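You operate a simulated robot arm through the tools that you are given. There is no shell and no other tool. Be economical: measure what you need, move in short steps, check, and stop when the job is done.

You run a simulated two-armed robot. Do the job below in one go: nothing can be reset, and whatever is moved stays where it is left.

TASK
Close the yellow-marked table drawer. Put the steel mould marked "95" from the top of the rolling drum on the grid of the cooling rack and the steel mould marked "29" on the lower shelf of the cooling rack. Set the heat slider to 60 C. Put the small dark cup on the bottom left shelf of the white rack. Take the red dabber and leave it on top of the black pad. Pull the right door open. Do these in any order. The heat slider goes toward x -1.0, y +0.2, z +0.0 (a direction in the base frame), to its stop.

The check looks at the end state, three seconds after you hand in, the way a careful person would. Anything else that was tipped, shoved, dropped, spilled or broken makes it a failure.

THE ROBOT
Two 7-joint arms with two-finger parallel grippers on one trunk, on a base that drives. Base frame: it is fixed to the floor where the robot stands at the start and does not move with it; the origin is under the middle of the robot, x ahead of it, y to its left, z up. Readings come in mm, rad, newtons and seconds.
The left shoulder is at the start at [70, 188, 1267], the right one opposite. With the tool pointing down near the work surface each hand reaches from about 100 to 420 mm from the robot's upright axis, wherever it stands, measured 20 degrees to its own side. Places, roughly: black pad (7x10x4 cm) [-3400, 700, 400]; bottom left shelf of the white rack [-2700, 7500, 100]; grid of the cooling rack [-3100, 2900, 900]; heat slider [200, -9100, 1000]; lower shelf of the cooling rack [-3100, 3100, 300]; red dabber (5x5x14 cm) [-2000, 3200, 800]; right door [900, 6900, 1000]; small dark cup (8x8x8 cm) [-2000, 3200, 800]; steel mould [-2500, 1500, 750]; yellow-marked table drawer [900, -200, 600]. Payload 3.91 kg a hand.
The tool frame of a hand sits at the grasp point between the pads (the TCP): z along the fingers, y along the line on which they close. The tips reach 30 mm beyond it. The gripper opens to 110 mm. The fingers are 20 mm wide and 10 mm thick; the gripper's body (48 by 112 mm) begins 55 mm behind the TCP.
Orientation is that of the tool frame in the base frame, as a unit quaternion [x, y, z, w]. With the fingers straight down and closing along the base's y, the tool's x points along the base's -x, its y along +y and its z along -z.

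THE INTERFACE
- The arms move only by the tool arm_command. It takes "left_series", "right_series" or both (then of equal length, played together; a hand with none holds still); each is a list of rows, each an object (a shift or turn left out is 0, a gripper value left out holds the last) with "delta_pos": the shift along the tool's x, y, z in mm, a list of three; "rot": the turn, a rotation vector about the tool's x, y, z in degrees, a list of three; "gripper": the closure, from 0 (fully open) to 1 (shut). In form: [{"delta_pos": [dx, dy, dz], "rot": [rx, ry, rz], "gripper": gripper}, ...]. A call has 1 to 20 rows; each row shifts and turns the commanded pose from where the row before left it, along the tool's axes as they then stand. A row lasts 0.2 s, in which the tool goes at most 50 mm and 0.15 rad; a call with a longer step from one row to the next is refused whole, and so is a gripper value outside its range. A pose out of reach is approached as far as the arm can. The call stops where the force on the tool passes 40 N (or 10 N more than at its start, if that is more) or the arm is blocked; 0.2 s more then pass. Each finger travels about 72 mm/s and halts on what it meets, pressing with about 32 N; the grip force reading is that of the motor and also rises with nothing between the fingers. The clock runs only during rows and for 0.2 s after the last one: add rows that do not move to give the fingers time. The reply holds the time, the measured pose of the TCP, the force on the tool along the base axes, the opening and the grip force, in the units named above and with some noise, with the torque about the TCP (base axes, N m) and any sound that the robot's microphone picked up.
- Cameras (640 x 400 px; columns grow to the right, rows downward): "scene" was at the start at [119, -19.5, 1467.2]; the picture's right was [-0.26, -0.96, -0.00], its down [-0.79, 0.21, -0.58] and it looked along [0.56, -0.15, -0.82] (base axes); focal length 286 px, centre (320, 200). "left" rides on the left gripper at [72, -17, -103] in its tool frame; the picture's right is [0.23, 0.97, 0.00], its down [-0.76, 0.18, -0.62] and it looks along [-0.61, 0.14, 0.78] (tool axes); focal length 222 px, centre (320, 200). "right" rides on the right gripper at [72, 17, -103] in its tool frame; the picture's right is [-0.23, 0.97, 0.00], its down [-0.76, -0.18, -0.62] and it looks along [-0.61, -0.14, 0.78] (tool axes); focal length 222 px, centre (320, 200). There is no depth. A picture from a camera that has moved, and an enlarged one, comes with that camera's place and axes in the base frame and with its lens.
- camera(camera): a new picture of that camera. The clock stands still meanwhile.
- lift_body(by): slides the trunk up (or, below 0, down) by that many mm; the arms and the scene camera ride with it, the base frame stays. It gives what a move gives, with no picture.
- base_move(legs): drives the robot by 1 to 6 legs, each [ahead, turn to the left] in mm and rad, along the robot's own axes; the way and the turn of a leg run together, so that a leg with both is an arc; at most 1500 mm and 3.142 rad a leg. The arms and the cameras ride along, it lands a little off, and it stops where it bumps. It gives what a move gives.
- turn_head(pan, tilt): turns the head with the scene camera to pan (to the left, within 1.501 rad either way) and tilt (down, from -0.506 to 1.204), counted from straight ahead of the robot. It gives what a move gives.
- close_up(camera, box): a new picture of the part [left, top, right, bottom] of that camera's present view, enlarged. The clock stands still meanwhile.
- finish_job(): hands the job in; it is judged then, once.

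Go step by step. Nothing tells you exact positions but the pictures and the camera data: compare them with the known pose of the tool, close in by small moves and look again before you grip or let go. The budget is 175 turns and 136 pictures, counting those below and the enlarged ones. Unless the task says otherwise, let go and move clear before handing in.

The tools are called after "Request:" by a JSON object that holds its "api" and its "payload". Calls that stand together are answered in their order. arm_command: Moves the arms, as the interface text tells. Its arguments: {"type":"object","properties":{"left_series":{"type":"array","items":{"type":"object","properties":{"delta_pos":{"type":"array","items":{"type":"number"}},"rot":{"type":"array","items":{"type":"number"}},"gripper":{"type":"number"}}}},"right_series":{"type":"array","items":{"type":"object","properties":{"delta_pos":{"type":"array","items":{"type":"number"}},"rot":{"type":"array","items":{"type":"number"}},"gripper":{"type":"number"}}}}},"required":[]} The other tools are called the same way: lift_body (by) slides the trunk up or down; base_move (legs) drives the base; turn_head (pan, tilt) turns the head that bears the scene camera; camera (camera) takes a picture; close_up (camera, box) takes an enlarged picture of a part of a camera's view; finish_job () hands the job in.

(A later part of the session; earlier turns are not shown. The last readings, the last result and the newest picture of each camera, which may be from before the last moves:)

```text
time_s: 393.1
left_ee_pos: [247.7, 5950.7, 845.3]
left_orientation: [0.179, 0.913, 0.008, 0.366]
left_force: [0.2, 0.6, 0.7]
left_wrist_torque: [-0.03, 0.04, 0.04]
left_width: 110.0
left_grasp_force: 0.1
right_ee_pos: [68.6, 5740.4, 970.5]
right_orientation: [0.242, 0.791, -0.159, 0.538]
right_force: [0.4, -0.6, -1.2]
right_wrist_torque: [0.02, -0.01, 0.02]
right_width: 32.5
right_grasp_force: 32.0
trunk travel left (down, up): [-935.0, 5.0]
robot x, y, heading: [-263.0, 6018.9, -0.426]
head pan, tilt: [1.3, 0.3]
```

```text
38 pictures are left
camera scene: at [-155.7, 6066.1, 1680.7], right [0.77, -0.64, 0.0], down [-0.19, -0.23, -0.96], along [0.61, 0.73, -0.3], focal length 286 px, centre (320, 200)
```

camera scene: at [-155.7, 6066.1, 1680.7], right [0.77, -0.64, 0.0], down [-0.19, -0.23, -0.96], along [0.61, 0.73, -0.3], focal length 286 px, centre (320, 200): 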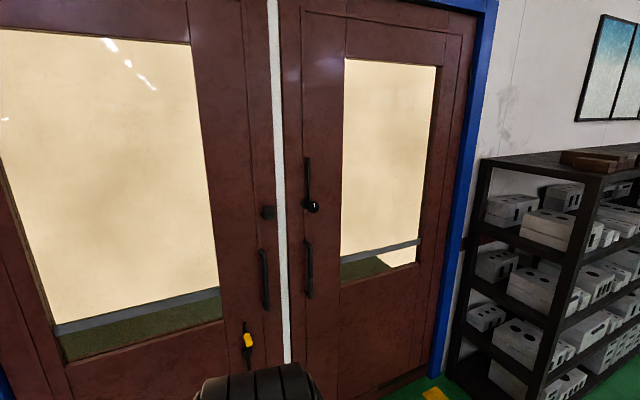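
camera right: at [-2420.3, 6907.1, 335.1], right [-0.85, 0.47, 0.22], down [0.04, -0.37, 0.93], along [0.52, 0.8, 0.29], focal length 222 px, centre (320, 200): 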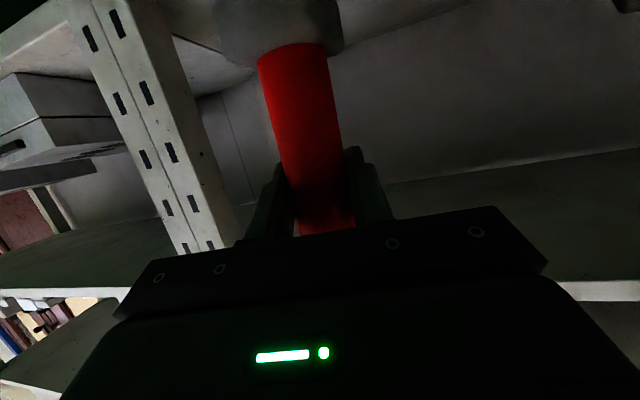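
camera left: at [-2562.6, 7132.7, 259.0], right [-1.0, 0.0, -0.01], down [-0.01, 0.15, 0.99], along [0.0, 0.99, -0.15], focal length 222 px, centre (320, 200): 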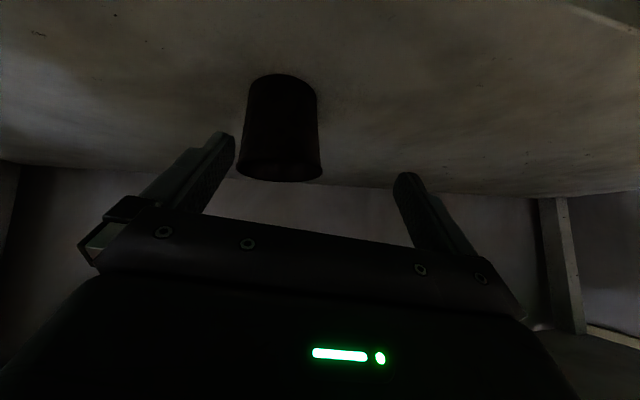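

I see the right door leaf with a vertical pull bar near its left edge (about [462, 6882], z 915-1195). I'll zoom in for details.

Request:
{"api": "close_up", "payload": {"camera": "scene", "box": [240, 140, 350, 320]}}

```text
2.22 times, centred on (295, 230) of scene
camera zoom: at [-155.7, 6066.1, 1680.7], right [0.77, -0.64, 0.0], down [-0.19, -0.23, -0.96], along [0.61, 0.73, -0.3], focal length 636 px, centre (376, 133)
```

zoom: 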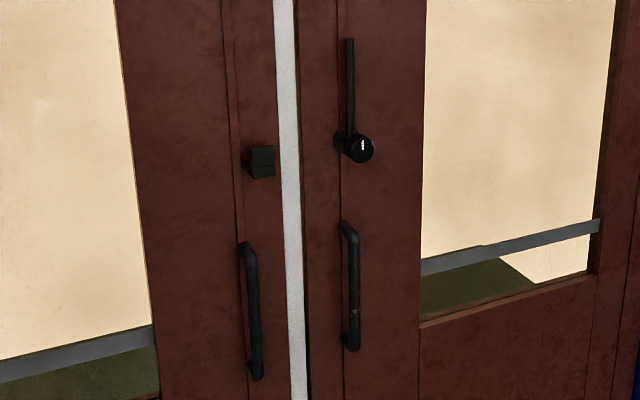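

The right leaf has a pull bar, and its swing latch points up (unlatched). I'll drive in front of it and raise the left hand, fingers forward, to bar height.

Request:
{"api": "base_move", "payload": {"legs": [[0, 0.595], [690, 0], [0, 1.139]]}}

Request:
{"api": "arm_command", "payload": {"left_series": [{"rot": [0, -8, 0]}, {"rot": [0, -8, 0]}, {"rot": [0, -8, 0]}, {"rot": [0, -8, 0]}, {"delta_pos": [-36, 0, -10]}, {"delta_pos": [-36, 0, -10]}, {"delta_pos": [-36, 0, -10]}, {"delta_pos": [-36, 0, -10]}, {}]}}

Request:
{"api": "turn_head", "payload": {"pan": 0.1, "tilt": 0.6}}

Request:
{"api": "camera", "payload": {"camera": "scene"}}

Request:
{"api": "camera", "payload": {"camera": "left"}}

```text
time_s: 401.4
left_ee_pos: [413.7, 6632.7, 845.4]
left_orientation: [-0.571, 0.734, 0.281, 0.235]
left_force: [-0.4, -0.8, 0.2]
left_wrist_torque: [-0.03, -0.01, -0.02]
left_width: 110.1
left_grasp_force: 0.0
right_ee_pos: [645.1, 6485.6, 969.4]
right_orientation: [-0.436, 0.703, 0.301, 0.475]
right_force: [0.3, -0.1, -0.3]
right_wrist_torque: [0.01, 0.03, 0.0]
right_width: 32.8
right_grasp_force: 31.6
trunk travel left (down, up): [-935.0, 5.0]
robot x, y, heading: [420.6, 6120.8, 1.279]
head pan, tilt: [1.3, 0.3]
```

```text
time_s: 403.4
left_ee_pos: [425.5, 6639.2, 993.9]
left_orientation: [-0.462, 0.643, 0.439, 0.426]
left_force: [-0.1, -0.1, -0.5]
left_wrist_torque: [0.0, -0.03, 0.01]
left_width: 110.2
left_grasp_force: 0.1
right_ee_pos: [644.4, 6483.9, 969.8]
right_orientation: [-0.437, 0.702, 0.301, 0.474]
right_force: [0.3, 0.0, -2.3]
right_wrist_torque: [-0.02, 0.0, 0.01]
right_width: 32.7
right_grasp_force: 32.4
trunk travel left (down, up): [-935.0, 5.0]
robot x, y, heading: [415.4, 6126.4, 1.283]
head pan, tilt: [1.3, 0.3]
```

```text
time_s: 404.8
left_ee_pos: [425.9, 6635.4, 992.1]
left_orientation: [-0.462, 0.644, 0.437, 0.425]
left_force: [1.0, 0.0, -0.2]
left_wrist_torque: [0.01, -0.02, 0.02]
left_width: 110.0
left_grasp_force: 0.0
right_ee_pos: [645.3, 6484.4, 970.3]
right_orientation: [-0.437, 0.702, 0.301, 0.474]
right_force: [0.1, -0.8, -1.6]
right_wrist_torque: [0.0, -0.03, -0.02]
right_width: 32.5
right_grasp_force: 31.8
trunk travel left (down, up): [-935.0, 5.0]
robot x, y, heading: [420.4, 6123.9, 1.283]
head pan, tilt: [0.099, 0.6]
```

```text
36 pictures are left
camera scene: at [448.0, 6255.5, 1653.2], right [0.98, -0.19, 0.0], down [-0.11, -0.55, -0.83], along [0.15, 0.81, -0.56], focal length 286 px, centre (320, 200)
```

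scene: 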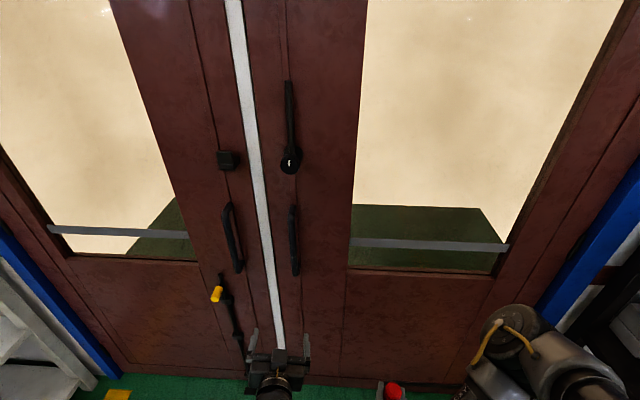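

```text
35 pictures are left
camera left: at [412.0, 6516.7, 944.9], right [-0.99, 0.14, -0.05], down [-0.1, -0.39, 0.91], along [0.1, 0.91, 0.4], focal length 222 px, centre (320, 200)
```

left: 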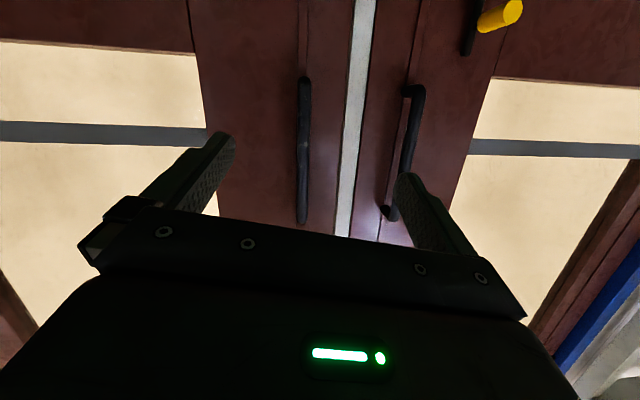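

The bar is at about [490, 6923], z 906–1178, almost exactly between the fingers. I'll correct the roll, drive forward and check.

Request:
{"api": "arm_command", "payload": {"left_series": [{"rot": [0, 0, -5.1]}, {"rot": [0, 0, -5.1]}, {}]}}

Request:
{"api": "base_move", "payload": {"legs": [[200, 0]]}}

Request:
{"api": "camera", "payload": {"camera": "left"}}

```text
time_s: 405.6
left_ee_pos: [416.4, 6638.5, 990.8]
left_orientation: [-0.509, 0.606, 0.406, 0.458]
left_force: [0.5, 0.3, -0.4]
left_wrist_torque: [-0.02, -0.01, 0.0]
left_width: 110.0
left_grasp_force: 0.1
right_ee_pos: [645.6, 6484.5, 970.0]
right_orientation: [-0.437, 0.703, 0.301, 0.474]
right_force: [0.3, 0.4, -1.2]
right_wrist_torque: [-0.01, 0.01, 0.01]
right_width: 32.8
right_grasp_force: 31.8
trunk travel left (down, up): [-935.0, 5.0]
robot x, y, heading: [419.2, 6117.7, 1.281]
head pan, tilt: [0.099, 0.6]
```

```text
time_s: 407.1
left_ee_pos: [471.6, 6826.1, 989.9]
left_orientation: [-0.51, 0.606, 0.406, 0.456]
left_force: [-0.7, 0.9, -0.2]
left_wrist_torque: [0.01, 0.0, 0.03]
left_width: 109.9
left_grasp_force: 0.1
right_ee_pos: [700.3, 6676.6, 971.3]
right_orientation: [-0.439, 0.701, 0.302, 0.473]
right_force: [0.2, 0.7, -0.9]
right_wrist_torque: [0.0, -0.01, -0.03]
right_width: 32.8
right_grasp_force: 31.6
trunk travel left (down, up): [-935.0, 5.0]
robot x, y, heading: [476.7, 6313.7, 1.286]
head pan, tilt: [0.099, 0.6]
```

```text
34 pictures are left
camera left: at [467.8, 6705.2, 943.7], right [-0.98, 0.09, -0.19], down [-0.21, -0.38, 0.9], along [0.01, 0.92, 0.39], focal length 222 px, centre (320, 200)
```

left: 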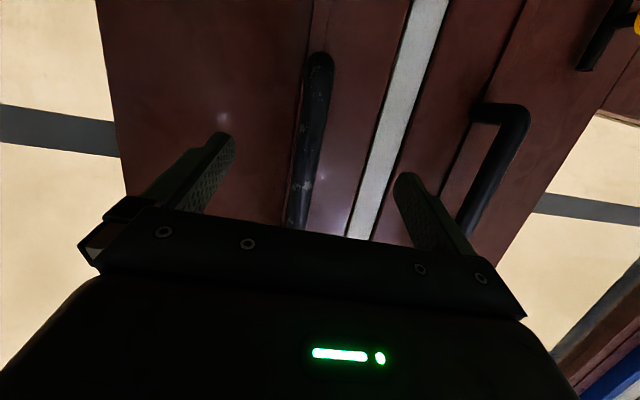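

Request:
{"api": "arm_command", "payload": {"left_series": [{"delta_pos": [-7, -1.5, 20]}, {"delta_pos": [-7, -1.5, 20]}, {"delta_pos": [-7, -1.5, 20]}, {"delta_pos": [-7, -1.5, 20]}, {}]}}

Request:
{"api": "camera", "payload": {"camera": "left"}}

```text
time_s: 408.4
left_ee_pos: [480.4, 6908.4, 986.9]
left_orientation: [-0.506, 0.612, 0.41, 0.449]
left_force: [0.2, 0.5, 0.4]
left_wrist_torque: [-0.01, 0.0, 0.01]
left_width: 110.0
left_grasp_force: 0.0
right_ee_pos: [699.5, 6676.7, 968.5]
right_orientation: [-0.439, 0.701, 0.302, 0.473]
right_force: [-0.2, -0.3, -1.1]
right_wrist_torque: [0.0, 0.04, 0.0]
right_width: 32.8
right_grasp_force: 32.2
trunk travel left (down, up): [-935.0, 5.0]
robot x, y, heading: [472.1, 6314.0, 1.287]
head pan, tilt: [0.099, 0.6]
```

```text
33 pictures are left
camera left: at [477.4, 6786.9, 942.6], right [-0.98, 0.09, -0.17], down [-0.19, -0.38, 0.91], along [0.02, 0.92, 0.39], focal length 222 px, centre (320, 200)
```

left: 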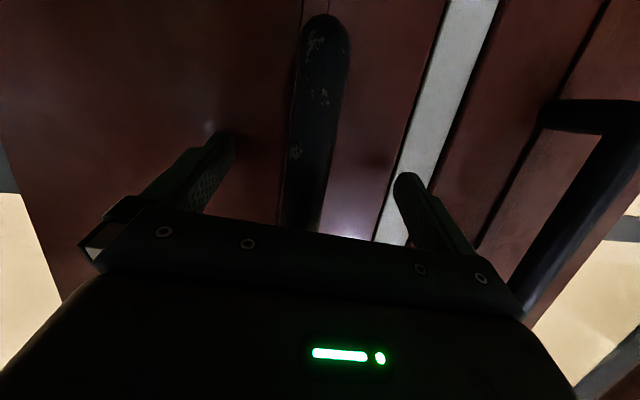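

The bar is between the fingers at grasp depth. Closing.

Request:
{"api": "arm_command", "payload": {"left_series": [{"gripper": 0.4}, {"gripper": 0.8}, {"gripper": 1}, {}, {}, {}, {}]}}

```text
time_s: 409.5
left_ee_pos: [490.3, 6907.7, 989.1]
left_orientation: [-0.5, 0.617, 0.406, 0.453]
left_force: [25.5, -7.2, -6.1]
left_wrist_torque: [0.29, -0.84, 0.18]
left_width: 22.2
left_grasp_force: 44.8
right_ee_pos: [701.0, 6676.9, 969.1]
right_orientation: [-0.438, 0.703, 0.301, 0.473]
right_force: [0.1, -0.1, -2.1]
right_wrist_torque: [-0.02, 0.0, 0.0]
right_width: 32.5
right_grasp_force: 31.8
trunk travel left (down, up): [-935.0, 5.0]
robot x, y, heading: [474.8, 6311.0, 1.281]
head pan, tilt: [0.099, 0.6]
stopped in row 5 (left hand): the force on the tool passed its limit at 43 N (the readings are from after the stop); the commanded pose is now the measured one
```

The bar is gripped. I'll pull by reversing the base in small stages.

Request:
{"api": "base_move", "payload": {"legs": [[-90, 0]]}}

Request:
{"api": "base_move", "payload": {"legs": [[-80, 0]]}}

Request:
{"api": "camera", "payload": {"camera": "scene"}}

```text
time_s: 410.5
left_ee_pos: [485.4, 6872.9, 990.9]
left_orientation: [-0.495, 0.619, 0.402, 0.459]
left_force: [26.3, 2.1, -13.1]
left_wrist_torque: [-0.03, -0.79, 0.7]
left_width: 22.5
left_grasp_force: 45.1
right_ee_pos: [689.7, 6641.5, 967.2]
right_orientation: [-0.441, 0.702, 0.301, 0.471]
right_force: [-0.7, -0.5, -1.7]
right_wrist_torque: [-0.02, -0.02, -0.02]
right_width: 32.3
right_grasp_force: 32.4
trunk travel left (down, up): [-935.0, 5.0]
robot x, y, heading: [460.8, 6267.7, 1.283]
head pan, tilt: [0.099, 0.6]
stopped in leg 1: the force on the tool passed its limit at 46 N (the readings are from after the stop); the commanded pose is now the measured one
```

```text
time_s: 411.4
left_ee_pos: [481.1, 6836.1, 993.4]
left_orientation: [-0.492, 0.621, 0.398, 0.462]
left_force: [24.7, 0.6, -18.2]
left_wrist_torque: [0.83, -0.89, 0.69]
left_width: 22.4
left_grasp_force: 44.9
right_ee_pos: [679.1, 6607.2, 967.6]
right_orientation: [-0.44, 0.701, 0.302, 0.473]
right_force: [-0.1, -0.3, -1.4]
right_wrist_torque: [-0.03, -0.02, -0.01]
right_width: 32.8
right_grasp_force: 32.2
trunk travel left (down, up): [-935.0, 5.0]
robot x, y, heading: [450.9, 6239.0, 1.273]
head pan, tilt: [0.099, 0.6]
stopped in leg 1: the force on the tool passed its limit at 44 N (the readings are from after the stop); the commanded pose is now the measured one
```

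```text
32 pictures are left
camera scene: at [486.9, 6378.8, 1652.8], right [0.98, -0.2, 0.0], down [-0.11, -0.56, -0.82], along [0.16, 0.81, -0.57], focal length 286 px, centre (320, 200)
```

scene: 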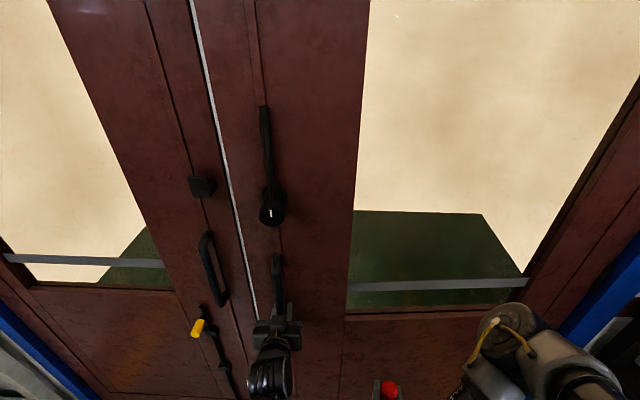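

The door is opening. Continuing with alternating small base pulls and slight arm shifts to follow the arc.

Request:
{"api": "arm_command", "payload": {"left_series": [{"delta_pos": [0, -8, 0]}, {"delta_pos": [0, -4, -10]}, {"delta_pos": [0, 0, -15]}, {"delta_pos": [0, 0, -15]}]}}

Request:
{"api": "base_move", "payload": {"legs": [[-80, 0]]}}

Request:
{"api": "arm_command", "payload": {"left_series": [{"delta_pos": [0, -10, 0]}, {"delta_pos": [0, -5, 0]}, {}]}}

Request:
{"api": "base_move", "payload": {"legs": [[-80, 0]]}}

Request:
{"api": "arm_command", "payload": {"left_series": [{"delta_pos": [0, -10, 0]}, {"delta_pos": [0, -8, 0]}, {}]}}

Request:
{"api": "base_move", "payload": {"legs": [[-80, 0]]}}

Request:
{"api": "camera", "payload": {"camera": "scene"}}

```text
time_s: 411.9
left_ee_pos: [478.8, 6834.6, 992.1]
left_orientation: [-0.486, 0.625, 0.407, 0.457]
left_force: [19.1, 1.3, -15.5]
left_wrist_torque: [1.16, -1.18, 0.58]
left_width: 22.8
left_grasp_force: 45.1
right_ee_pos: [679.0, 6606.0, 969.4]
right_orientation: [-0.439, 0.701, 0.303, 0.475]
right_force: [-0.7, -0.4, -1.5]
right_wrist_torque: [-0.04, -0.01, -0.01]
right_width: 32.9
right_grasp_force: 31.7
trunk travel left (down, up): [-935.0, 5.0]
robot x, y, heading: [454.5, 6240.1, 1.271]
head pan, tilt: [0.099, 0.6]
stopped in row 2 (left hand): the force on the tool passed its limit at 47 N (the readings are from after the stop); the commanded pose is now the measured one
```

```text
time_s: 412.9
left_ee_pos: [475.9, 6797.1, 995.7]
left_orientation: [-0.479, 0.627, 0.403, 0.464]
left_force: [26.9, 4.1, -17.1]
left_wrist_torque: [0.46, -0.88, 0.78]
left_width: 22.7
left_grasp_force: 45.5
right_ee_pos: [666.6, 6571.6, 968.7]
right_orientation: [-0.44, 0.701, 0.302, 0.473]
right_force: [-0.3, -0.1, -0.7]
right_wrist_torque: [-0.01, -0.07, -0.06]
right_width: 32.8
right_grasp_force: 32.0
trunk travel left (down, up): [-935.0, 5.0]
robot x, y, heading: [439.6, 6196.6, 1.267]
head pan, tilt: [0.099, 0.6]
stopped in leg 1: the force on the tool passed its limit at 46 N (the readings are from after the stop); the commanded pose is now the measured one
```

```text
time_s: 413.7
left_ee_pos: [475.9, 6788.8, 997.2]
left_orientation: [-0.471, 0.628, 0.417, 0.458]
left_force: [11.7, -3.2, 15.9]
left_wrist_torque: [0.39, -1.06, 0.5]
left_width: 23.5
left_grasp_force: 44.9
right_ee_pos: [665.9, 6563.0, 971.0]
right_orientation: [-0.438, 0.7, 0.304, 0.475]
right_force: [0.6, 0.2, -1.3]
right_wrist_torque: [0.05, 0.0, 0.0]
right_width: 32.6
right_grasp_force: 32.0
trunk travel left (down, up): [-935.0, 5.0]
robot x, y, heading: [441.8, 6196.8, 1.267]
head pan, tilt: [0.099, 0.6]
```

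```text
time_s: 414.4
left_ee_pos: [475.6, 6783.1, 995.6]
left_orientation: [-0.467, 0.629, 0.415, 0.463]
left_force: [14.6, 0.7, -12.6]
left_wrist_torque: [0.99, -1.2, 0.58]
left_width: 23.4
left_grasp_force: 44.8
right_ee_pos: [661.5, 6556.9, 969.0]
right_orientation: [-0.44, 0.7, 0.303, 0.474]
right_force: [-0.7, -0.4, -0.9]
right_wrist_torque: [0.01, 0.01, 0.0]
right_width: 32.6
right_grasp_force: 32.0
trunk travel left (down, up): [-935.0, 5.0]
robot x, y, heading: [438.8, 6182.8, 1.264]
head pan, tilt: [0.099, 0.6]
stopped in leg 1: the force on the tool passed its limit at 43 N (the readings are from after the stop); the commanded pose is now the measured one
```

```text
time_s: 415.2
left_ee_pos: [474.8, 6777.0, 996.1]
left_orientation: [-0.459, 0.629, 0.43, 0.457]
left_force: [-1.2, -1.6, 28.7]
left_wrist_torque: [-0.19, -1.04, 0.28]
left_width: 23.9
left_grasp_force: 44.5
right_ee_pos: [660.5, 6552.5, 972.3]
right_orientation: [-0.439, 0.699, 0.304, 0.476]
right_force: [-0.1, 0.1, -1.0]
right_wrist_torque: [-0.03, 0.0, -0.04]
right_width: 32.8
right_grasp_force: 32.1
trunk travel left (down, up): [-935.0, 5.0]
robot x, y, heading: [440.0, 6188.3, 1.265]
head pan, tilt: [0.099, 0.6]
```

```text
time_s: 416.0
left_ee_pos: [475.5, 6775.0, 995.9]
left_orientation: [-0.456, 0.63, 0.429, 0.459]
left_force: [5.3, 1.2, -2.5]
left_wrist_torque: [0.13, -1.21, 0.26]
left_width: 23.9
left_grasp_force: 45.2
right_ee_pos: [659.9, 6550.1, 969.9]
right_orientation: [-0.439, 0.7, 0.303, 0.475]
right_force: [0.0, -0.2, -0.4]
right_wrist_torque: [0.06, 0.01, 0.01]
right_width: 33.0
right_grasp_force: 31.4
trunk travel left (down, up): [-935.0, 5.0]
robot x, y, heading: [436.7, 6182.5, 1.267]
head pan, tilt: [0.099, 0.6]
stopped in leg 1: the force on the tool passed its limit at 42 N (the readings are from after the stop); the commanded pose is now the measured one
```

```text
31 pictures are left
camera scene: at [468.6, 6317.1, 1652.8], right [0.98, -0.2, 0.0], down [-0.12, -0.55, -0.82], along [0.17, 0.81, -0.57], focal length 286 px, centre (320, 200)
```

scene: 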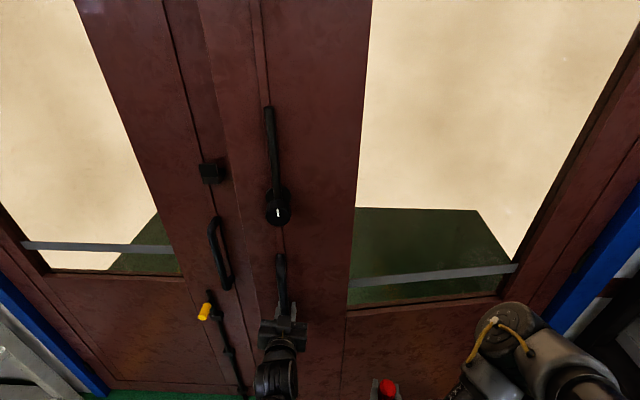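

The door is about 150 mm open at the handle. I'll release it and hook the leaf's free edge from behind with closed fingers instead: retreat, move down-left, yaw right.

Request:
{"api": "arm_command", "payload": {"left_series": [{"gripper": 0.6}, {"gripper": 0.2}, {"gripper": 0}, {}, {}, {"delta_pos": [0, 0, -20]}, {"delta_pos": [0, 0, -25]}, {"delta_pos": [0, 0, -25]}, {"delta_pos": [0, 0, -25]}, {}]}}

Request:
{"api": "arm_command", "payload": {"left_series": [{"delta_pos": [32.7, 21.2, -0.8], "gripper": 1}, {"delta_pos": [32.7, 21.2, -0.8]}, {"delta_pos": [32.7, 21.2, -0.8]}, {"delta_pos": [32.7, 21.2, -0.8]}, {"delta_pos": [32.7, 21.2, -0.8]}, {"rot": [8.1, -1, 1.75]}, {"rot": [8.1, -1, 1.75]}, {"rot": [8.1, -1, 1.75]}, {"rot": [8.1, -1, 1.75]}, {"rot": [8.1, -1, 1.75]}, {"rot": [8.1, -1, 1.75]}, {}]}}

Request:
{"api": "camera", "payload": {"camera": "scene"}}

```text
time_s: 418.2
left_ee_pos: [448.4, 6690.7, 1020.2]
left_orientation: [-0.446, 0.63, 0.44, 0.458]
left_force: [0.6, 0.7, -0.7]
left_wrist_torque: [0.02, 0.01, 0.0]
left_width: 110.0
left_grasp_force: 0.0
right_ee_pos: [658.7, 6548.4, 969.6]
right_orientation: [-0.44, 0.699, 0.304, 0.475]
right_force: [0.0, 0.6, -1.1]
right_wrist_torque: [-0.03, 0.02, -0.02]
right_width: 32.9
right_grasp_force: 32.4
trunk travel left (down, up): [-935.0, 5.0]
robot x, y, heading: [430.9, 6181.6, 1.265]
head pan, tilt: [0.099, 0.6]
```

```text
time_s: 420.8
left_ee_pos: [327.2, 6671.6, 870.4]
left_orientation: [-0.147, 0.763, 0.196, 0.598]
left_force: [0.6, 0.3, -0.9]
left_wrist_torque: [-0.04, 0.01, -0.03]
left_width: 0.0
left_grasp_force: 32.5
right_ee_pos: [659.3, 6547.6, 971.0]
right_orientation: [-0.44, 0.699, 0.305, 0.475]
right_force: [-0.3, 0.8, -0.9]
right_wrist_torque: [-0.04, 0.02, 0.0]
right_width: 32.6
right_grasp_force: 31.8
trunk travel left (down, up): [-935.0, 5.0]
robot x, y, heading: [437.2, 6182.2, 1.264]
head pan, tilt: [0.099, 0.6]
```

```text
30 pictures are left
camera scene: at [467.7, 6315.1, 1653.3], right [0.98, -0.2, 0.0], down [-0.12, -0.55, -0.83], along [0.17, 0.81, -0.56], focal length 286 px, centre (320, 200)
```

scene: 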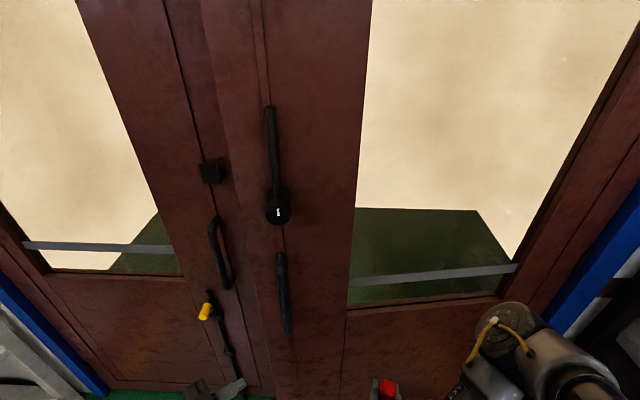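

The hand is just left of the leaf's edge, pointing right. I'll lower the trunk for reach, keep the hand at z≈870, move forward left of the edge and look.

Request:
{"api": "lift_body", "payload": {"by": -150}}

Request:
{"api": "arm_command", "payload": {"left_series": [{"delta_pos": [6, 11.5, -21]}, {"delta_pos": [6, 11.5, -21]}, {"delta_pos": [-36, 4.6, -7.8]}, {"delta_pos": [-36, 4.6, -7.8]}, {"delta_pos": [-36, 4.6, -7.8]}, {"delta_pos": [-36, 4.6, -7.8]}, {}]}}

Request:
{"api": "base_move", "payload": {"legs": [[90, 0]]}}

Request:
{"api": "arm_command", "payload": {"left_series": [{"delta_pos": [0.4, 31, 16.6]}, {"delta_pos": [0.4, 31, 16.6]}, {"delta_pos": [0.4, 31, 16.6]}, {}]}}

Request:
{"api": "turn_head", "payload": {"pan": 0.3, "tilt": 0.8}}

Request:
{"api": "camera", "payload": {"camera": "scene"}}

```text
time_s: 422.5
left_ee_pos: [326.9, 6672.6, 720.8]
left_orientation: [-0.147, 0.764, 0.196, 0.597]
left_force: [-0.7, 0.0, -0.1]
left_wrist_torque: [-0.01, 0.01, -0.01]
left_width: 0.1
left_grasp_force: 31.9
right_ee_pos: [659.0, 6548.2, 820.6]
right_orientation: [-0.439, 0.699, 0.303, 0.476]
right_force: [0.2, -0.2, -1.3]
right_wrist_torque: [0.05, 0.01, 0.0]
right_width: 32.8
right_grasp_force: 32.1
trunk travel left (down, up): [-785.0, 155.0]
robot x, y, heading: [436.3, 6184.1, 1.271]
head pan, tilt: [0.099, 0.6]
```

```text
time_s: 424.1
left_ee_pos: [277.0, 6670.2, 870.9]
left_orientation: [-0.148, 0.764, 0.196, 0.597]
left_force: [-0.7, 0.1, 0.4]
left_wrist_torque: [-0.02, 0.03, 0.0]
left_width: 0.0
left_grasp_force: 32.1
right_ee_pos: [659.9, 6549.2, 820.7]
right_orientation: [-0.44, 0.699, 0.304, 0.474]
right_force: [-0.2, 0.1, -1.1]
right_wrist_torque: [-0.02, -0.02, 0.01]
right_width: 32.9
right_grasp_force: 32.1
trunk travel left (down, up): [-785.0, 155.0]
robot x, y, heading: [431.6, 6176.8, 1.262]
head pan, tilt: [0.099, 0.6]
```

```text
time_s: 425.2
left_ee_pos: [305.1, 6758.2, 869.9]
left_orientation: [-0.148, 0.764, 0.195, 0.597]
left_force: [-0.2, -0.1, -0.2]
left_wrist_torque: [-0.04, 0.02, -0.03]
left_width: 0.1
left_grasp_force: 31.9
right_ee_pos: [686.3, 6638.9, 819.7]
right_orientation: [-0.441, 0.699, 0.304, 0.474]
right_force: [-0.7, -0.9, -1.1]
right_wrist_torque: [0.0, -0.01, 0.02]
right_width: 32.8
right_grasp_force: 32.5
trunk travel left (down, up): [-785.0, 155.0]
robot x, y, heading: [460.6, 6274.5, 1.267]
head pan, tilt: [0.099, 0.6]
```

```text
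time_s: 426.2
left_ee_pos: [306.3, 6861.7, 869.6]
left_orientation: [-0.148, 0.763, 0.195, 0.598]
left_force: [-0.1, -0.4, -0.5]
left_wrist_torque: [0.0, 0.03, -0.03]
left_width: 0.0
left_grasp_force: 31.8
right_ee_pos: [686.2, 6637.6, 820.6]
right_orientation: [-0.441, 0.698, 0.305, 0.474]
right_force: [-0.4, 0.6, -0.8]
right_wrist_torque: [0.01, -0.02, 0.01]
right_width: 32.8
right_grasp_force: 32.5
trunk travel left (down, up): [-785.0, 155.0]
robot x, y, heading: [461.3, 6273.4, 1.268]
head pan, tilt: [0.099, 0.6]
```

```text
time_s: 427.0
left_ee_pos: [305.1, 6861.4, 870.9]
left_orientation: [-0.148, 0.764, 0.196, 0.597]
left_force: [0.7, -0.3, 0.8]
left_wrist_torque: [-0.02, 0.0, -0.02]
left_width: 0.0
left_grasp_force: 32.1
right_ee_pos: [686.2, 6637.5, 820.6]
right_orientation: [-0.44, 0.699, 0.303, 0.475]
right_force: [-0.1, -0.2, -0.5]
right_wrist_torque: [0.02, -0.03, 0.01]
right_width: 32.8
right_grasp_force: 31.9
trunk travel left (down, up): [-785.0, 155.0]
robot x, y, heading: [464.2, 6271.9, 1.27]
head pan, tilt: [0.3, 0.799]
```

```text
29 pictures are left
camera scene: at [477.7, 6398.9, 1486.3], right [1.0, 0.0, 0.0], down [0.0, -0.72, -0.7], along [0.0, 0.7, -0.72], focal length 286 px, centre (320, 200)
```

scene: 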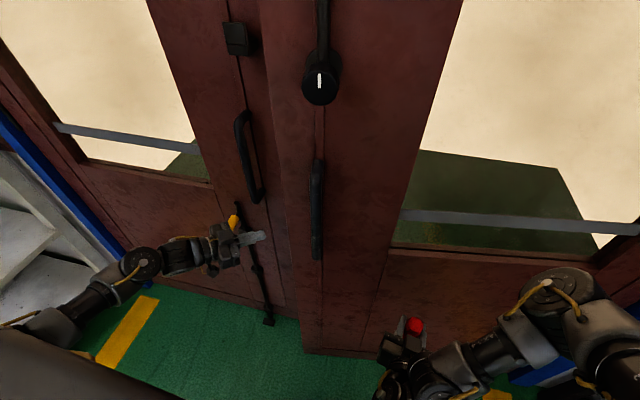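

The fingertips are level with the gap beside the leaf's edge. I move them in behind the leaf and check for contact.

Request:
{"api": "arm_command", "payload": {"left_series": [{"delta_pos": [-5, -9.2, 17]}, {"delta_pos": [-5, -9.2, 17]}, {"delta_pos": [-5, -9.2, 17]}, {"delta_pos": [-5, -9.2, 17]}, {"delta_pos": [-5, -9.2, 17]}, {}]}}

Request:
{"api": "camera", "payload": {"camera": "scene"}}

```text
time_s: 428.4
left_ee_pos: [396.2, 6868.2, 871.2]
left_orientation: [-0.154, 0.765, 0.205, 0.591]
left_force: [-29.7, 2.5, -1.0]
left_wrist_torque: [0.04, -0.21, -0.29]
left_width: 0.0
left_grasp_force: 32.0
right_ee_pos: [685.7, 6637.1, 820.8]
right_orientation: [-0.441, 0.699, 0.303, 0.475]
right_force: [0.9, -0.3, -0.8]
right_wrist_torque: [0.01, 0.0, 0.04]
right_width: 32.9
right_grasp_force: 32.1
trunk travel left (down, up): [-785.0, 155.0]
robot x, y, heading: [463.7, 6267.5, 1.273]
head pan, tilt: [0.3, 0.799]
stopped in row 6 (left hand): the force on the tool passed its limit at 43 N (the readings are from after the stop); the commanded pose is now the measured one
```

```text
28 pictures are left
camera scene: at [475.3, 6398.4, 1486.3], right [1.0, 0.0, 0.0], down [0.0, -0.72, -0.7], along [0.0, 0.7, -0.72], focal length 286 px, centre (320, 200)
```

scene: 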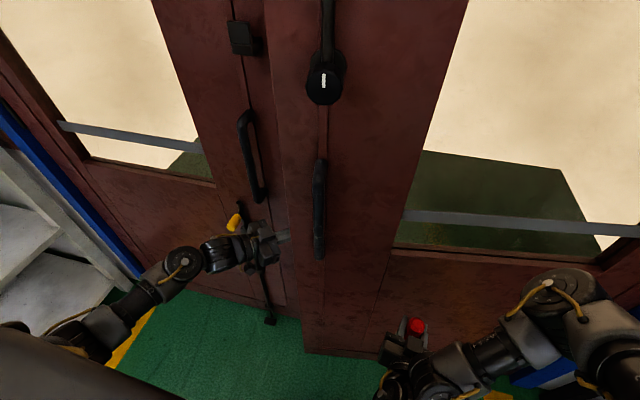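

The tips met the leaf's side face, so I need to be about 60 mm deeper before going in behind it.

Request:
{"api": "arm_command", "payload": {"left_series": [{"delta_pos": [5, 9.2, -17]}, {"delta_pos": [0.3, 26.5, 14.3]}, {"delta_pos": [0.3, 26.5, 14.3]}, {"delta_pos": [-5, -9.2, 17]}, {"delta_pos": [-5, -9.2, 17]}, {"delta_pos": [-4, -7, 13]}, {}]}}

Request:
{"api": "camera", "payload": {"camera": "scene"}}

```text
time_s: 429.8
left_ee_pos: [417.7, 6931.5, 875.5]
left_orientation: [-0.158, 0.764, 0.211, 0.59]
left_force: [-24.7, 3.2, -2.0]
left_wrist_torque: [0.04, -0.67, -1.85]
left_width: 0.0
left_grasp_force: 31.8
right_ee_pos: [684.4, 6637.9, 819.1]
right_orientation: [-0.443, 0.698, 0.305, 0.473]
right_force: [0.8, 0.8, -1.1]
right_wrist_torque: [0.02, 0.02, 0.04]
right_width: 32.7
right_grasp_force: 32.3
trunk travel left (down, up): [-785.0, 155.0]
robot x, y, heading: [461.0, 6271.8, 1.283]
head pan, tilt: [0.3, 0.799]
stopped in row 6 (left hand): the force on the tool passed its limit at 47 N (the readings are from after the stop); the commanded pose is now the measured one
```

```text
27 pictures are left
camera scene: at [475.0, 6398.8, 1486.3], right [1.0, 0.01, 0.0], down [0.01, -0.72, -0.7], along [0.0, 0.7, -0.72], focal length 286 px, centre (320, 200)
```

scene: 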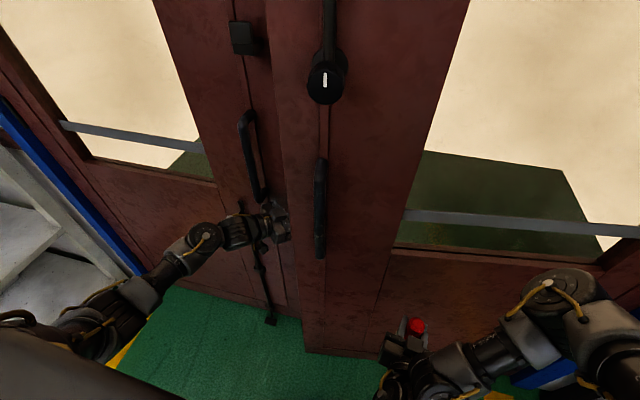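

The fingers are now behind the leaf, with the gripper body against its edge. Pull straight back with the arm.

Request:
{"api": "arm_command", "payload": {"left_series": [{"delta_pos": [1, 2, -4]}, {"delta_pos": [-0.2, -22, -10]}, {"delta_pos": [-0.2, -22, -10]}, {"delta_pos": [-0.2, -22, -10]}, {"delta_pos": [-0.2, -22, -10]}, {"delta_pos": [-0.2, -22, -10]}, {"delta_pos": [-0.2, -22, -10]}, {}]}}

Request:
{"api": "camera", "payload": {"camera": "scene"}}

```text
time_s: 430.6
left_ee_pos: [413.2, 6891.4, 875.8]
left_orientation: [-0.161, 0.762, 0.216, 0.589]
left_force: [-33.0, 2.7, -0.9]
left_wrist_torque: [0.01, -0.89, -2.52]
left_width: 0.1
left_grasp_force: 32.1
right_ee_pos: [681.6, 6638.5, 820.8]
right_orientation: [-0.443, 0.697, 0.305, 0.475]
right_force: [0.9, -0.9, -2.1]
right_wrist_torque: [0.02, 0.03, 0.01]
right_width: 32.8
right_grasp_force: 32.1
trunk travel left (down, up): [-785.0, 155.0]
robot x, y, heading: [464.6, 6272.3, 1.283]
head pan, tilt: [0.3, 0.799]
stopped in row 4 (left hand): the force on the tool passed its limit at 44 N (the readings are from after the stop); the commanded pose is now the measured one
```

```text
26 pictures are left
camera scene: at [473.0, 6396.9, 1486.4], right [1.0, 0.01, 0.0], down [0.01, -0.72, -0.7], along [-0.01, 0.7, -0.72], focal length 286 px, centre (320, 200)
```

scene: 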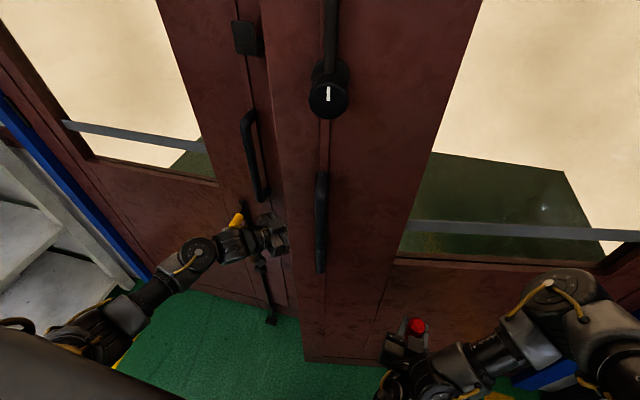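

The leaf is swinging further. Continuing with a little sideways relief in each step.

Request:
{"api": "arm_command", "payload": {"left_series": [{"delta_pos": [2, 4, -8]}, {"delta_pos": [0.5, -20.6, -12.6]}, {"delta_pos": [0.5, -20.6, -12.6]}, {"delta_pos": [0.5, -20.6, -12.6]}, {"delta_pos": [0.5, -20.6, -12.6]}, {"delta_pos": [0.5, -20.6, -12.6]}, {"delta_pos": [0.5, -20.6, -12.6]}, {}]}}

Request:
{"api": "arm_command", "payload": {"left_series": [{"delta_pos": [1.5, 3, -6]}, {"delta_pos": [0.5, -20.6, -12.6]}, {"delta_pos": [0.5, -20.6, -12.6]}, {"delta_pos": [0.5, -20.6, -12.6]}, {"delta_pos": [0.5, -20.6, -12.6]}, {}]}}

Request:
{"api": "camera", "payload": {"camera": "scene"}}

```text
time_s: 432.4
left_ee_pos: [406.1, 6745.2, 872.7]
left_orientation: [-0.158, 0.763, 0.211, 0.591]
left_force: [-0.6, 0.5, -0.4]
left_wrist_torque: [0.01, -0.02, -0.03]
left_width: 0.0
left_grasp_force: 31.6
right_ee_pos: [683.7, 6639.9, 819.6]
right_orientation: [-0.442, 0.698, 0.306, 0.473]
right_force: [0.3, 0.9, -1.9]
right_wrist_torque: [0.01, 0.01, -0.01]
right_width: 32.6
right_grasp_force: 32.3
trunk travel left (down, up): [-785.0, 155.0]
robot x, y, heading: [463.9, 6269.5, 1.274]
head pan, tilt: [0.3, 0.799]
```

```text
time_s: 433.2
left_ee_pos: [396.8, 6706.8, 872.1]
left_orientation: [-0.16, 0.761, 0.217, 0.589]
left_force: [-0.8, 0.3, 0.1]
left_wrist_torque: [0.02, 0.0, 0.01]
left_width: 0.3
left_grasp_force: 31.7
right_ee_pos: [684.5, 6633.5, 820.9]
right_orientation: [-0.443, 0.699, 0.304, 0.472]
right_force: [0.2, -5.5, 3.5]
right_wrist_torque: [0.16, 0.06, 0.08]
right_width: 32.7
right_grasp_force: 31.6
trunk travel left (down, up): [-785.0, 155.0]
robot x, y, heading: [463.9, 6272.9, 1.273]
head pan, tilt: [0.3, 0.799]
stopped in row 4 (right hand): the force on the tool passed its limit at 54 N (the readings are from after the stop); the commanded pose is now the measured one
```

```text
25 pictures are left
camera scene: at [476.1, 6395.8, 1486.6], right [1.0, 0.01, 0.0], down [0.0, -0.72, -0.7], along [0.0, 0.7, -0.72], focal length 286 px, centre (320, 200)
```

scene: 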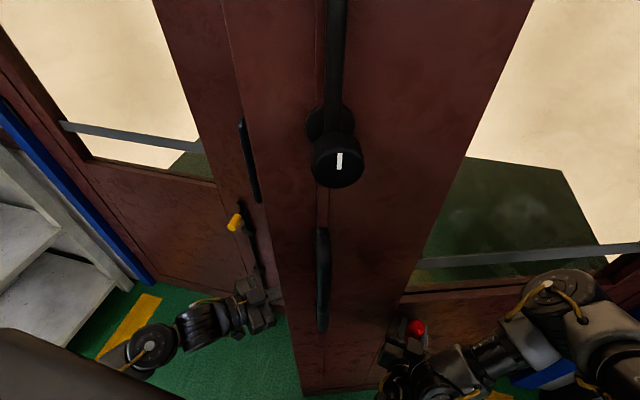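

The leaf is open about 22° and reached my right hand. I'll back off, straighten the left hand, and reposition to the left of the swing path so I can push the leaf from behind by turning.

Request:
{"api": "base_move", "payload": {"legs": [[-160, 0]]}}

Request:
{"api": "arm_command", "payload": {"left_series": [{"delta_pos": [4, 8, -15]}, {"delta_pos": [8, 16, -30]}, {"rot": [-8.1, 1, -1.75]}, {"rot": [-8.1, 1, -1.75]}, {"rot": [-8.1, 1, -1.75]}, {"rot": [-8.1, 1, -1.75]}, {"rot": [-8.1, 1, -1.75]}, {}]}}

Request:
{"api": "base_move", "payload": {"legs": [[0, 1.44], [410, 0], [0, -1.96]]}}

Request:
{"api": "turn_head", "payload": {"pan": 0, "tilt": 0.6}}

Request:
{"api": "camera", "payload": {"camera": "scene"}}

```text
time_s: 434.6
left_ee_pos: [351.2, 6560.0, 870.4]
left_orientation: [-0.159, 0.762, 0.216, 0.589]
left_force: [-0.4, -0.2, -0.2]
left_wrist_torque: [-0.02, -0.02, -0.02]
left_width: 0.0
left_grasp_force: 32.8
right_ee_pos: [638.3, 6487.3, 820.3]
right_orientation: [-0.442, 0.699, 0.303, 0.473]
right_force: [-0.1, 0.1, -1.4]
right_wrist_torque: [0.01, 0.02, -0.02]
right_width: 32.9
right_grasp_force: 31.5
trunk travel left (down, up): [-785.0, 155.0]
robot x, y, heading: [418.8, 6118.7, 1.277]
head pan, tilt: [0.3, 0.799]
```

```text
time_s: 436.4
left_ee_pos: [298.8, 6557.9, 872.3]
left_orientation: [-0.421, 0.65, 0.416, 0.477]
left_force: [0.2, -0.1, 0.0]
left_wrist_torque: [0.0, 0.04, 0.0]
left_width: 0.2
left_grasp_force: 32.5
right_ee_pos: [637.9, 6487.8, 819.5]
right_orientation: [-0.442, 0.699, 0.303, 0.474]
right_force: [-0.9, 0.3, -1.2]
right_wrist_torque: [-0.02, 0.0, -0.01]
right_width: 32.7
right_grasp_force: 32.0
trunk travel left (down, up): [-785.0, 155.0]
robot x, y, heading: [417.3, 6122.7, 1.275]
head pan, tilt: [0.3, 0.799]
```

```text
time_s: 438.6
left_ee_pos: [66.9, 6405.4, 874.3]
left_orientation: [0.598, -0.49, -0.543, -0.326]
left_force: [0.5, 0.2, -0.2]
left_wrist_torque: [-0.01, -0.02, 0.0]
left_width: 0.2
left_grasp_force: 31.8
right_ee_pos: [394.6, 6555.5, 818.7]
right_orientation: [0.632, -0.531, -0.431, -0.365]
right_force: [0.6, -0.4, -1.7]
right_wrist_torque: [0.01, 0.0, 0.03]
right_width: 32.8
right_grasp_force: 31.7
trunk travel left (down, up): [-785.0, 155.0]
robot x, y, heading: [419.4, 6125.9, 1.898]
head pan, tilt: [0.3, 0.799]
stopped in leg 1: the robot was blocked; the commanded pose is now the measured one
```

```text
time_s: 439.4
left_ee_pos: [65.5, 6404.9, 873.5]
left_orientation: [0.599, -0.491, -0.543, -0.325]
left_force: [-0.9, -0.6, -0.8]
left_wrist_torque: [-0.01, -0.02, 0.01]
left_width: 0.0
left_grasp_force: 31.7
right_ee_pos: [392.1, 6554.4, 819.1]
right_orientation: [0.632, -0.531, -0.431, -0.365]
right_force: [-0.3, 0.0, -1.3]
right_wrist_torque: [0.01, -0.01, 0.0]
right_width: 32.7
right_grasp_force: 32.6
trunk travel left (down, up): [-785.0, 155.0]
robot x, y, heading: [416.0, 6122.1, 1.9]
head pan, tilt: [0.0, 0.6]
```

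```text
24 pictures are left
camera scene: at [372.8, 6253.1, 1503.1], right [0.95, 0.32, 0.0], down [0.18, -0.54, -0.82], along [-0.27, 0.78, -0.57], focal length 286 px, centre (320, 200)
```

scene: 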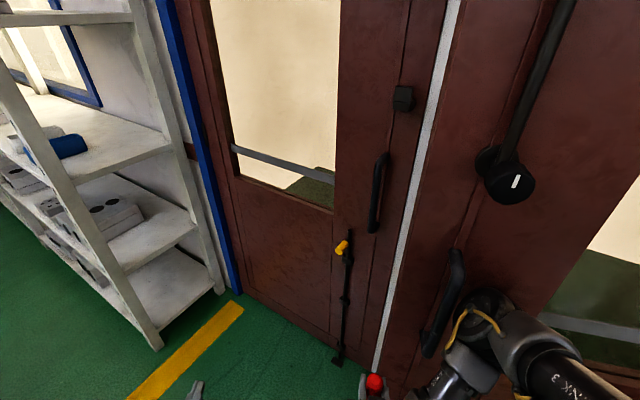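

My right elbow touched the leaf. Backing off first, then driving around to the left position.

Request:
{"api": "base_move", "payload": {"legs": [[-220, 0], [0, 0.56], [554, 0], [0, -1.7]]}}

Request:
{"api": "camera", "payload": {"camera": "scene"}}

```text
time_s: 447.6
left_ee_pos: [-163.6, 6637.7, 873.9]
left_orientation: [-0.518, 0.575, 0.487, 0.404]
left_force: [0.5, 0.3, -0.6]
left_wrist_torque: [0.03, -0.02, 0.01]
left_width: 0.0
left_grasp_force: 32.2
right_ee_pos: [177.3, 6677.2, 819.9]
right_orientation: [-0.548, 0.62, 0.379, 0.413]
right_force: [0.3, 0.1, -1.6]
right_wrist_torque: [0.02, -0.02, -0.02]
right_width: 32.9
right_grasp_force: 32.4
trunk travel left (down, up): [-785.0, 155.0]
robot x, y, heading: [83.3, 6258.6, 1.594]
head pan, tilt: [0.0, 0.6]
stopped in leg 4: the robot was blocked; the commanded pose is now the measured one
```

```text
23 pictures are left
camera scene: at [76.3, 6401.3, 1502.9], right [1.0, 0.03, 0.0], down [0.01, -0.57, -0.82], along [-0.02, 0.82, -0.57], focal length 286 px, centre (320, 200)
```

scene: 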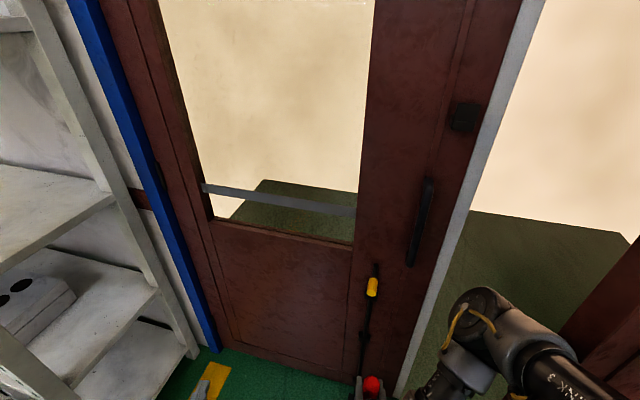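

Request:
{"api": "turn_head", "payload": {"pan": -0.9, "tilt": 0.7}}

Request:
{"api": "camera", "payload": {"camera": "scene"}}

```text
time_s: 448.8
left_ee_pos: [-163.9, 6636.0, 873.0]
left_orientation: [-0.518, 0.575, 0.488, 0.404]
left_force: [0.7, -0.2, 0.0]
left_wrist_torque: [-0.01, 0.02, 0.01]
left_width: 0.0
left_grasp_force: 32.2
right_ee_pos: [176.0, 6676.1, 820.0]
right_orientation: [-0.548, 0.62, 0.379, 0.414]
right_force: [0.3, 0.2, -1.3]
right_wrist_torque: [-0.02, -0.04, 0.0]
right_width: 32.5
right_grasp_force: 31.9
trunk travel left (down, up): [-785.0, 155.0]
robot x, y, heading: [83.4, 6264.7, 1.599]
head pan, tilt: [-0.901, 0.7]
```

```text
22 pictures are left
camera scene: at [143.8, 6365.7, 1494.5], right [0.64, -0.77, 0.0], down [-0.49, -0.41, -0.76], along [0.59, 0.49, -0.64], focal length 286 px, centre (320, 200)
```

scene: 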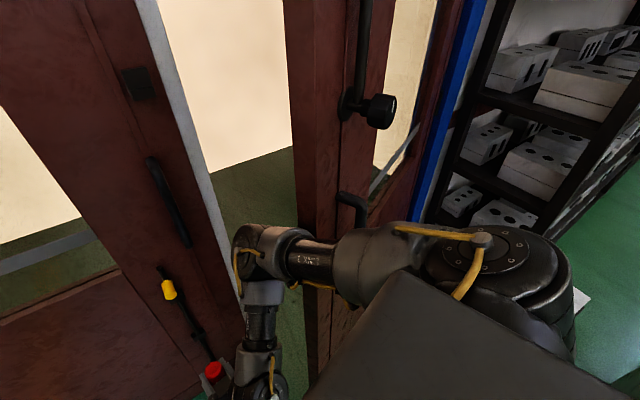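

The leaf stands at about 24° and my right elbow is at its edge. I'll back up 90 mm so I can turn right freely, then put the left hand behind the leaf.

Request:
{"api": "base_move", "payload": {"legs": [[-95, 0], [0, -0.85]]}}

Request:
{"api": "arm_command", "payload": {"left_series": [{"delta_pos": [-8, 0, 35]}, {"delta_pos": [-8, 0, 35]}, {"delta_pos": [-8, 0, 35]}, {"delta_pos": [-8, 0, 35]}, {"delta_pos": [-8, 0, 35]}, {"delta_pos": [-8, 0, 35]}, {}]}}

Request:
{"api": "turn_head", "payload": {"pan": 0, "tilt": 0.6}}

Request:
{"api": "camera", "payload": {"camera": "scene"}}

```text
time_s: 450.7
left_ee_pos: [-93.1, 6580.2, 874.7]
left_orientation: [-0.465, 0.618, 0.448, 0.448]
left_force: [-0.9, 0.1, 0.0]
left_wrist_torque: [0.01, -0.03, -0.01]
left_width: 0.1
left_grasp_force: 31.7
right_ee_pos: [242.0, 6557.3, 819.7]
right_orientation: [-0.494, 0.665, 0.343, 0.442]
right_force: [-0.1, 0.4, -0.9]
right_wrist_torque: [0.0, 0.01, -0.04]
right_width: 32.5
right_grasp_force: 32.2
trunk travel left (down, up): [-785.0, 155.0]
robot x, y, heading: [78.5, 6166.8, 1.422]
head pan, tilt: [-0.901, 0.7]
stopped in leg 2: the robot was blocked; the commanded pose is now the measured one
```

```text
time_s: 452.3
left_ee_pos: [-53.3, 6792.1, 878.9]
left_orientation: [-0.465, 0.618, 0.45, 0.446]
left_force: [-0.5, 0.3, 0.0]
left_wrist_torque: [-0.01, -0.02, -0.03]
left_width: 0.0
left_grasp_force: 32.0
right_ee_pos: [245.4, 6556.6, 819.8]
right_orientation: [-0.494, 0.667, 0.343, 0.441]
right_force: [1.0, 0.1, -1.6]
right_wrist_torque: [0.02, 0.0, 0.01]
right_width: 32.7
right_grasp_force: 32.4
trunk travel left (down, up): [-785.0, 155.0]
robot x, y, heading: [85.1, 6163.5, 1.425]
head pan, tilt: [-0.901, 0.7]
```

```text
time_s: 453.5
left_ee_pos: [-54.4, 6793.0, 878.2]
left_orientation: [-0.465, 0.619, 0.449, 0.447]
left_force: [-0.5, 0.6, -0.2]
left_wrist_torque: [0.02, -0.02, 0.03]
left_width: 0.0
left_grasp_force: 31.8
right_ee_pos: [245.1, 6556.8, 819.8]
right_orientation: [-0.494, 0.666, 0.344, 0.441]
right_force: [0.0, -0.3, -1.1]
right_wrist_torque: [0.01, 0.02, 0.03]
right_width: 32.5
right_grasp_force: 32.2
trunk travel left (down, up): [-785.0, 155.0]
robot x, y, heading: [82.1, 6168.6, 1.427]
head pan, tilt: [0.0, 0.6]
```

```text
21 pictures are left
camera scene: at [102.7, 6304.5, 1503.2], right [0.99, -0.15, 0.0], down [-0.08, -0.56, -0.82], along [0.12, 0.82, -0.57], focal length 286 px, centre (320, 200)
```

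scene: 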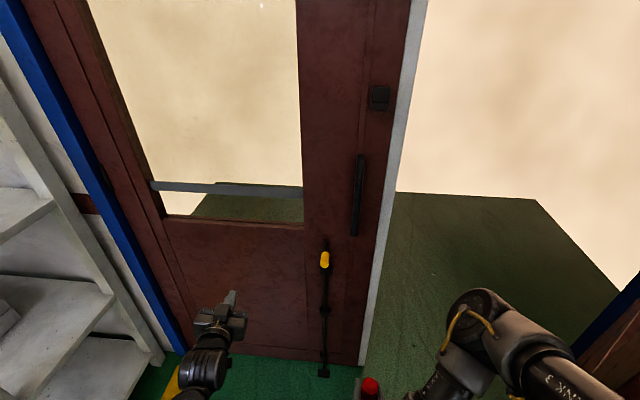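

The elbow still caught the edge. I'll back further, turn partway, and drive in with the left hand passing left of and behind the leaf's edge.

Request:
{"api": "base_move", "payload": {"legs": [[-170, 0], [0, -0.375], [200, 0]]}}

Request:
{"api": "camera", "payload": {"camera": "scene"}}

```text
time_s: 457.0
left_ee_pos: [218.6, 6709.6, 886.3]
left_orientation: [-0.336, 0.693, 0.356, 0.529]
left_force: [0.3, -0.2, -0.1]
left_wrist_torque: [0.0, 0.03, 0.01]
left_width: 0.2
left_grasp_force: 31.9
right_ee_pos: [395.7, 6377.2, 819.4]
right_orientation: [-0.362, 0.748, 0.256, 0.494]
right_force: [0.5, -1.1, -0.9]
right_wrist_torque: [0.01, -0.01, 0.0]
right_width: 32.9
right_grasp_force: 31.7
trunk travel left (down, up): [-785.0, 155.0]
robot x, y, heading: [114.8, 6081.7, 1.038]
head pan, tilt: [0.0, 0.6]
stopped in leg 3: the robot was blocked; the commanded pose is now the measured one
```

```text
20 pictures are left
camera scene: at [172.8, 6196.3, 1504.7], right [0.86, -0.51, 0.0], down [-0.28, -0.48, -0.83], along [0.42, 0.71, -0.56], focal length 286 px, centre (320, 200)
```

scene: 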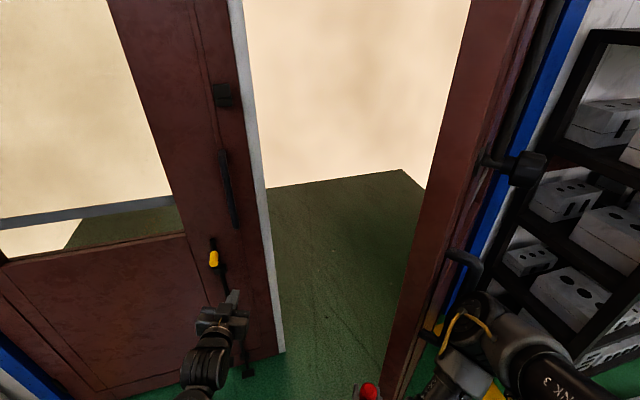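

The leaf is already open about 45°. Turning right sweeps my left arm against its back face to open it further.

Request:
{"api": "base_move", "payload": {"legs": [[0, -0.7], [0, -0.6]]}}

Request:
{"api": "turn_head", "payload": {"pan": 0.5, "tilt": 0.5}}

Request:
{"api": "camera", "payload": {"camera": "scene"}}

```text
time_s: 460.9
left_ee_pos: [747.1, 6147.7, 880.4]
left_orientation: [0.152, 0.758, -0.036, 0.634]
left_force: [-0.2, 0.8, -0.4]
left_wrist_torque: [-0.03, 0.01, 0.0]
left_width: 0.2
left_grasp_force: 31.6
right_ee_pos: [471.8, 5888.4, 814.8]
right_orientation: [0.165, 0.817, -0.095, 0.545]
right_force: [-0.7, 0.5, -1.9]
right_wrist_torque: [0.0, -0.01, 0.0]
right_width: 32.5
right_grasp_force: 32.0
trunk travel left (down, up): [-785.0, 155.0]
robot x, y, heading: [107.0, 6085.6, -0.261]
head pan, tilt: [0.0, 0.6]
```

```text
time_s: 461.8
left_ee_pos: [745.1, 6147.0, 880.1]
left_orientation: [0.153, 0.758, -0.036, 0.633]
left_force: [-0.4, -0.3, 0.2]
left_wrist_torque: [-0.01, 0.03, -0.01]
left_width: 0.0
left_grasp_force: 31.9
right_ee_pos: [471.9, 5887.2, 815.7]
right_orientation: [0.165, 0.817, -0.093, 0.545]
right_force: [0.7, -0.5, -0.8]
right_wrist_torque: [0.0, -0.02, -0.04]
right_width: 32.9
right_grasp_force: 31.7
trunk travel left (down, up): [-785.0, 155.0]
robot x, y, heading: [113.4, 6086.4, -0.258]
head pan, tilt: [0.499, 0.499]
```

```text
19 pictures are left
camera scene: at [246.4, 6095.0, 1512.2], right [0.24, -0.97, 0.0], down [-0.47, -0.11, -0.88], along [0.85, 0.21, -0.48], focal length 286 px, centre (320, 200)
```

scene: 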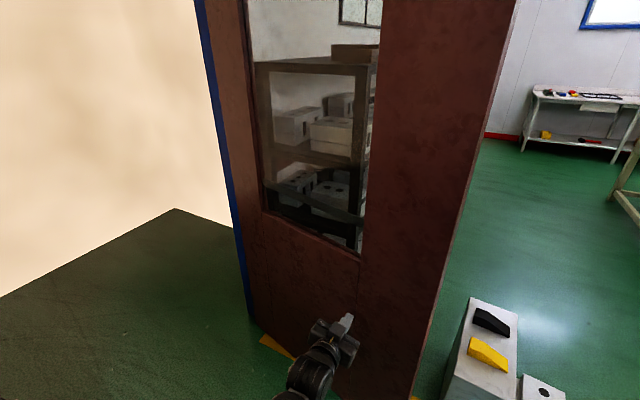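

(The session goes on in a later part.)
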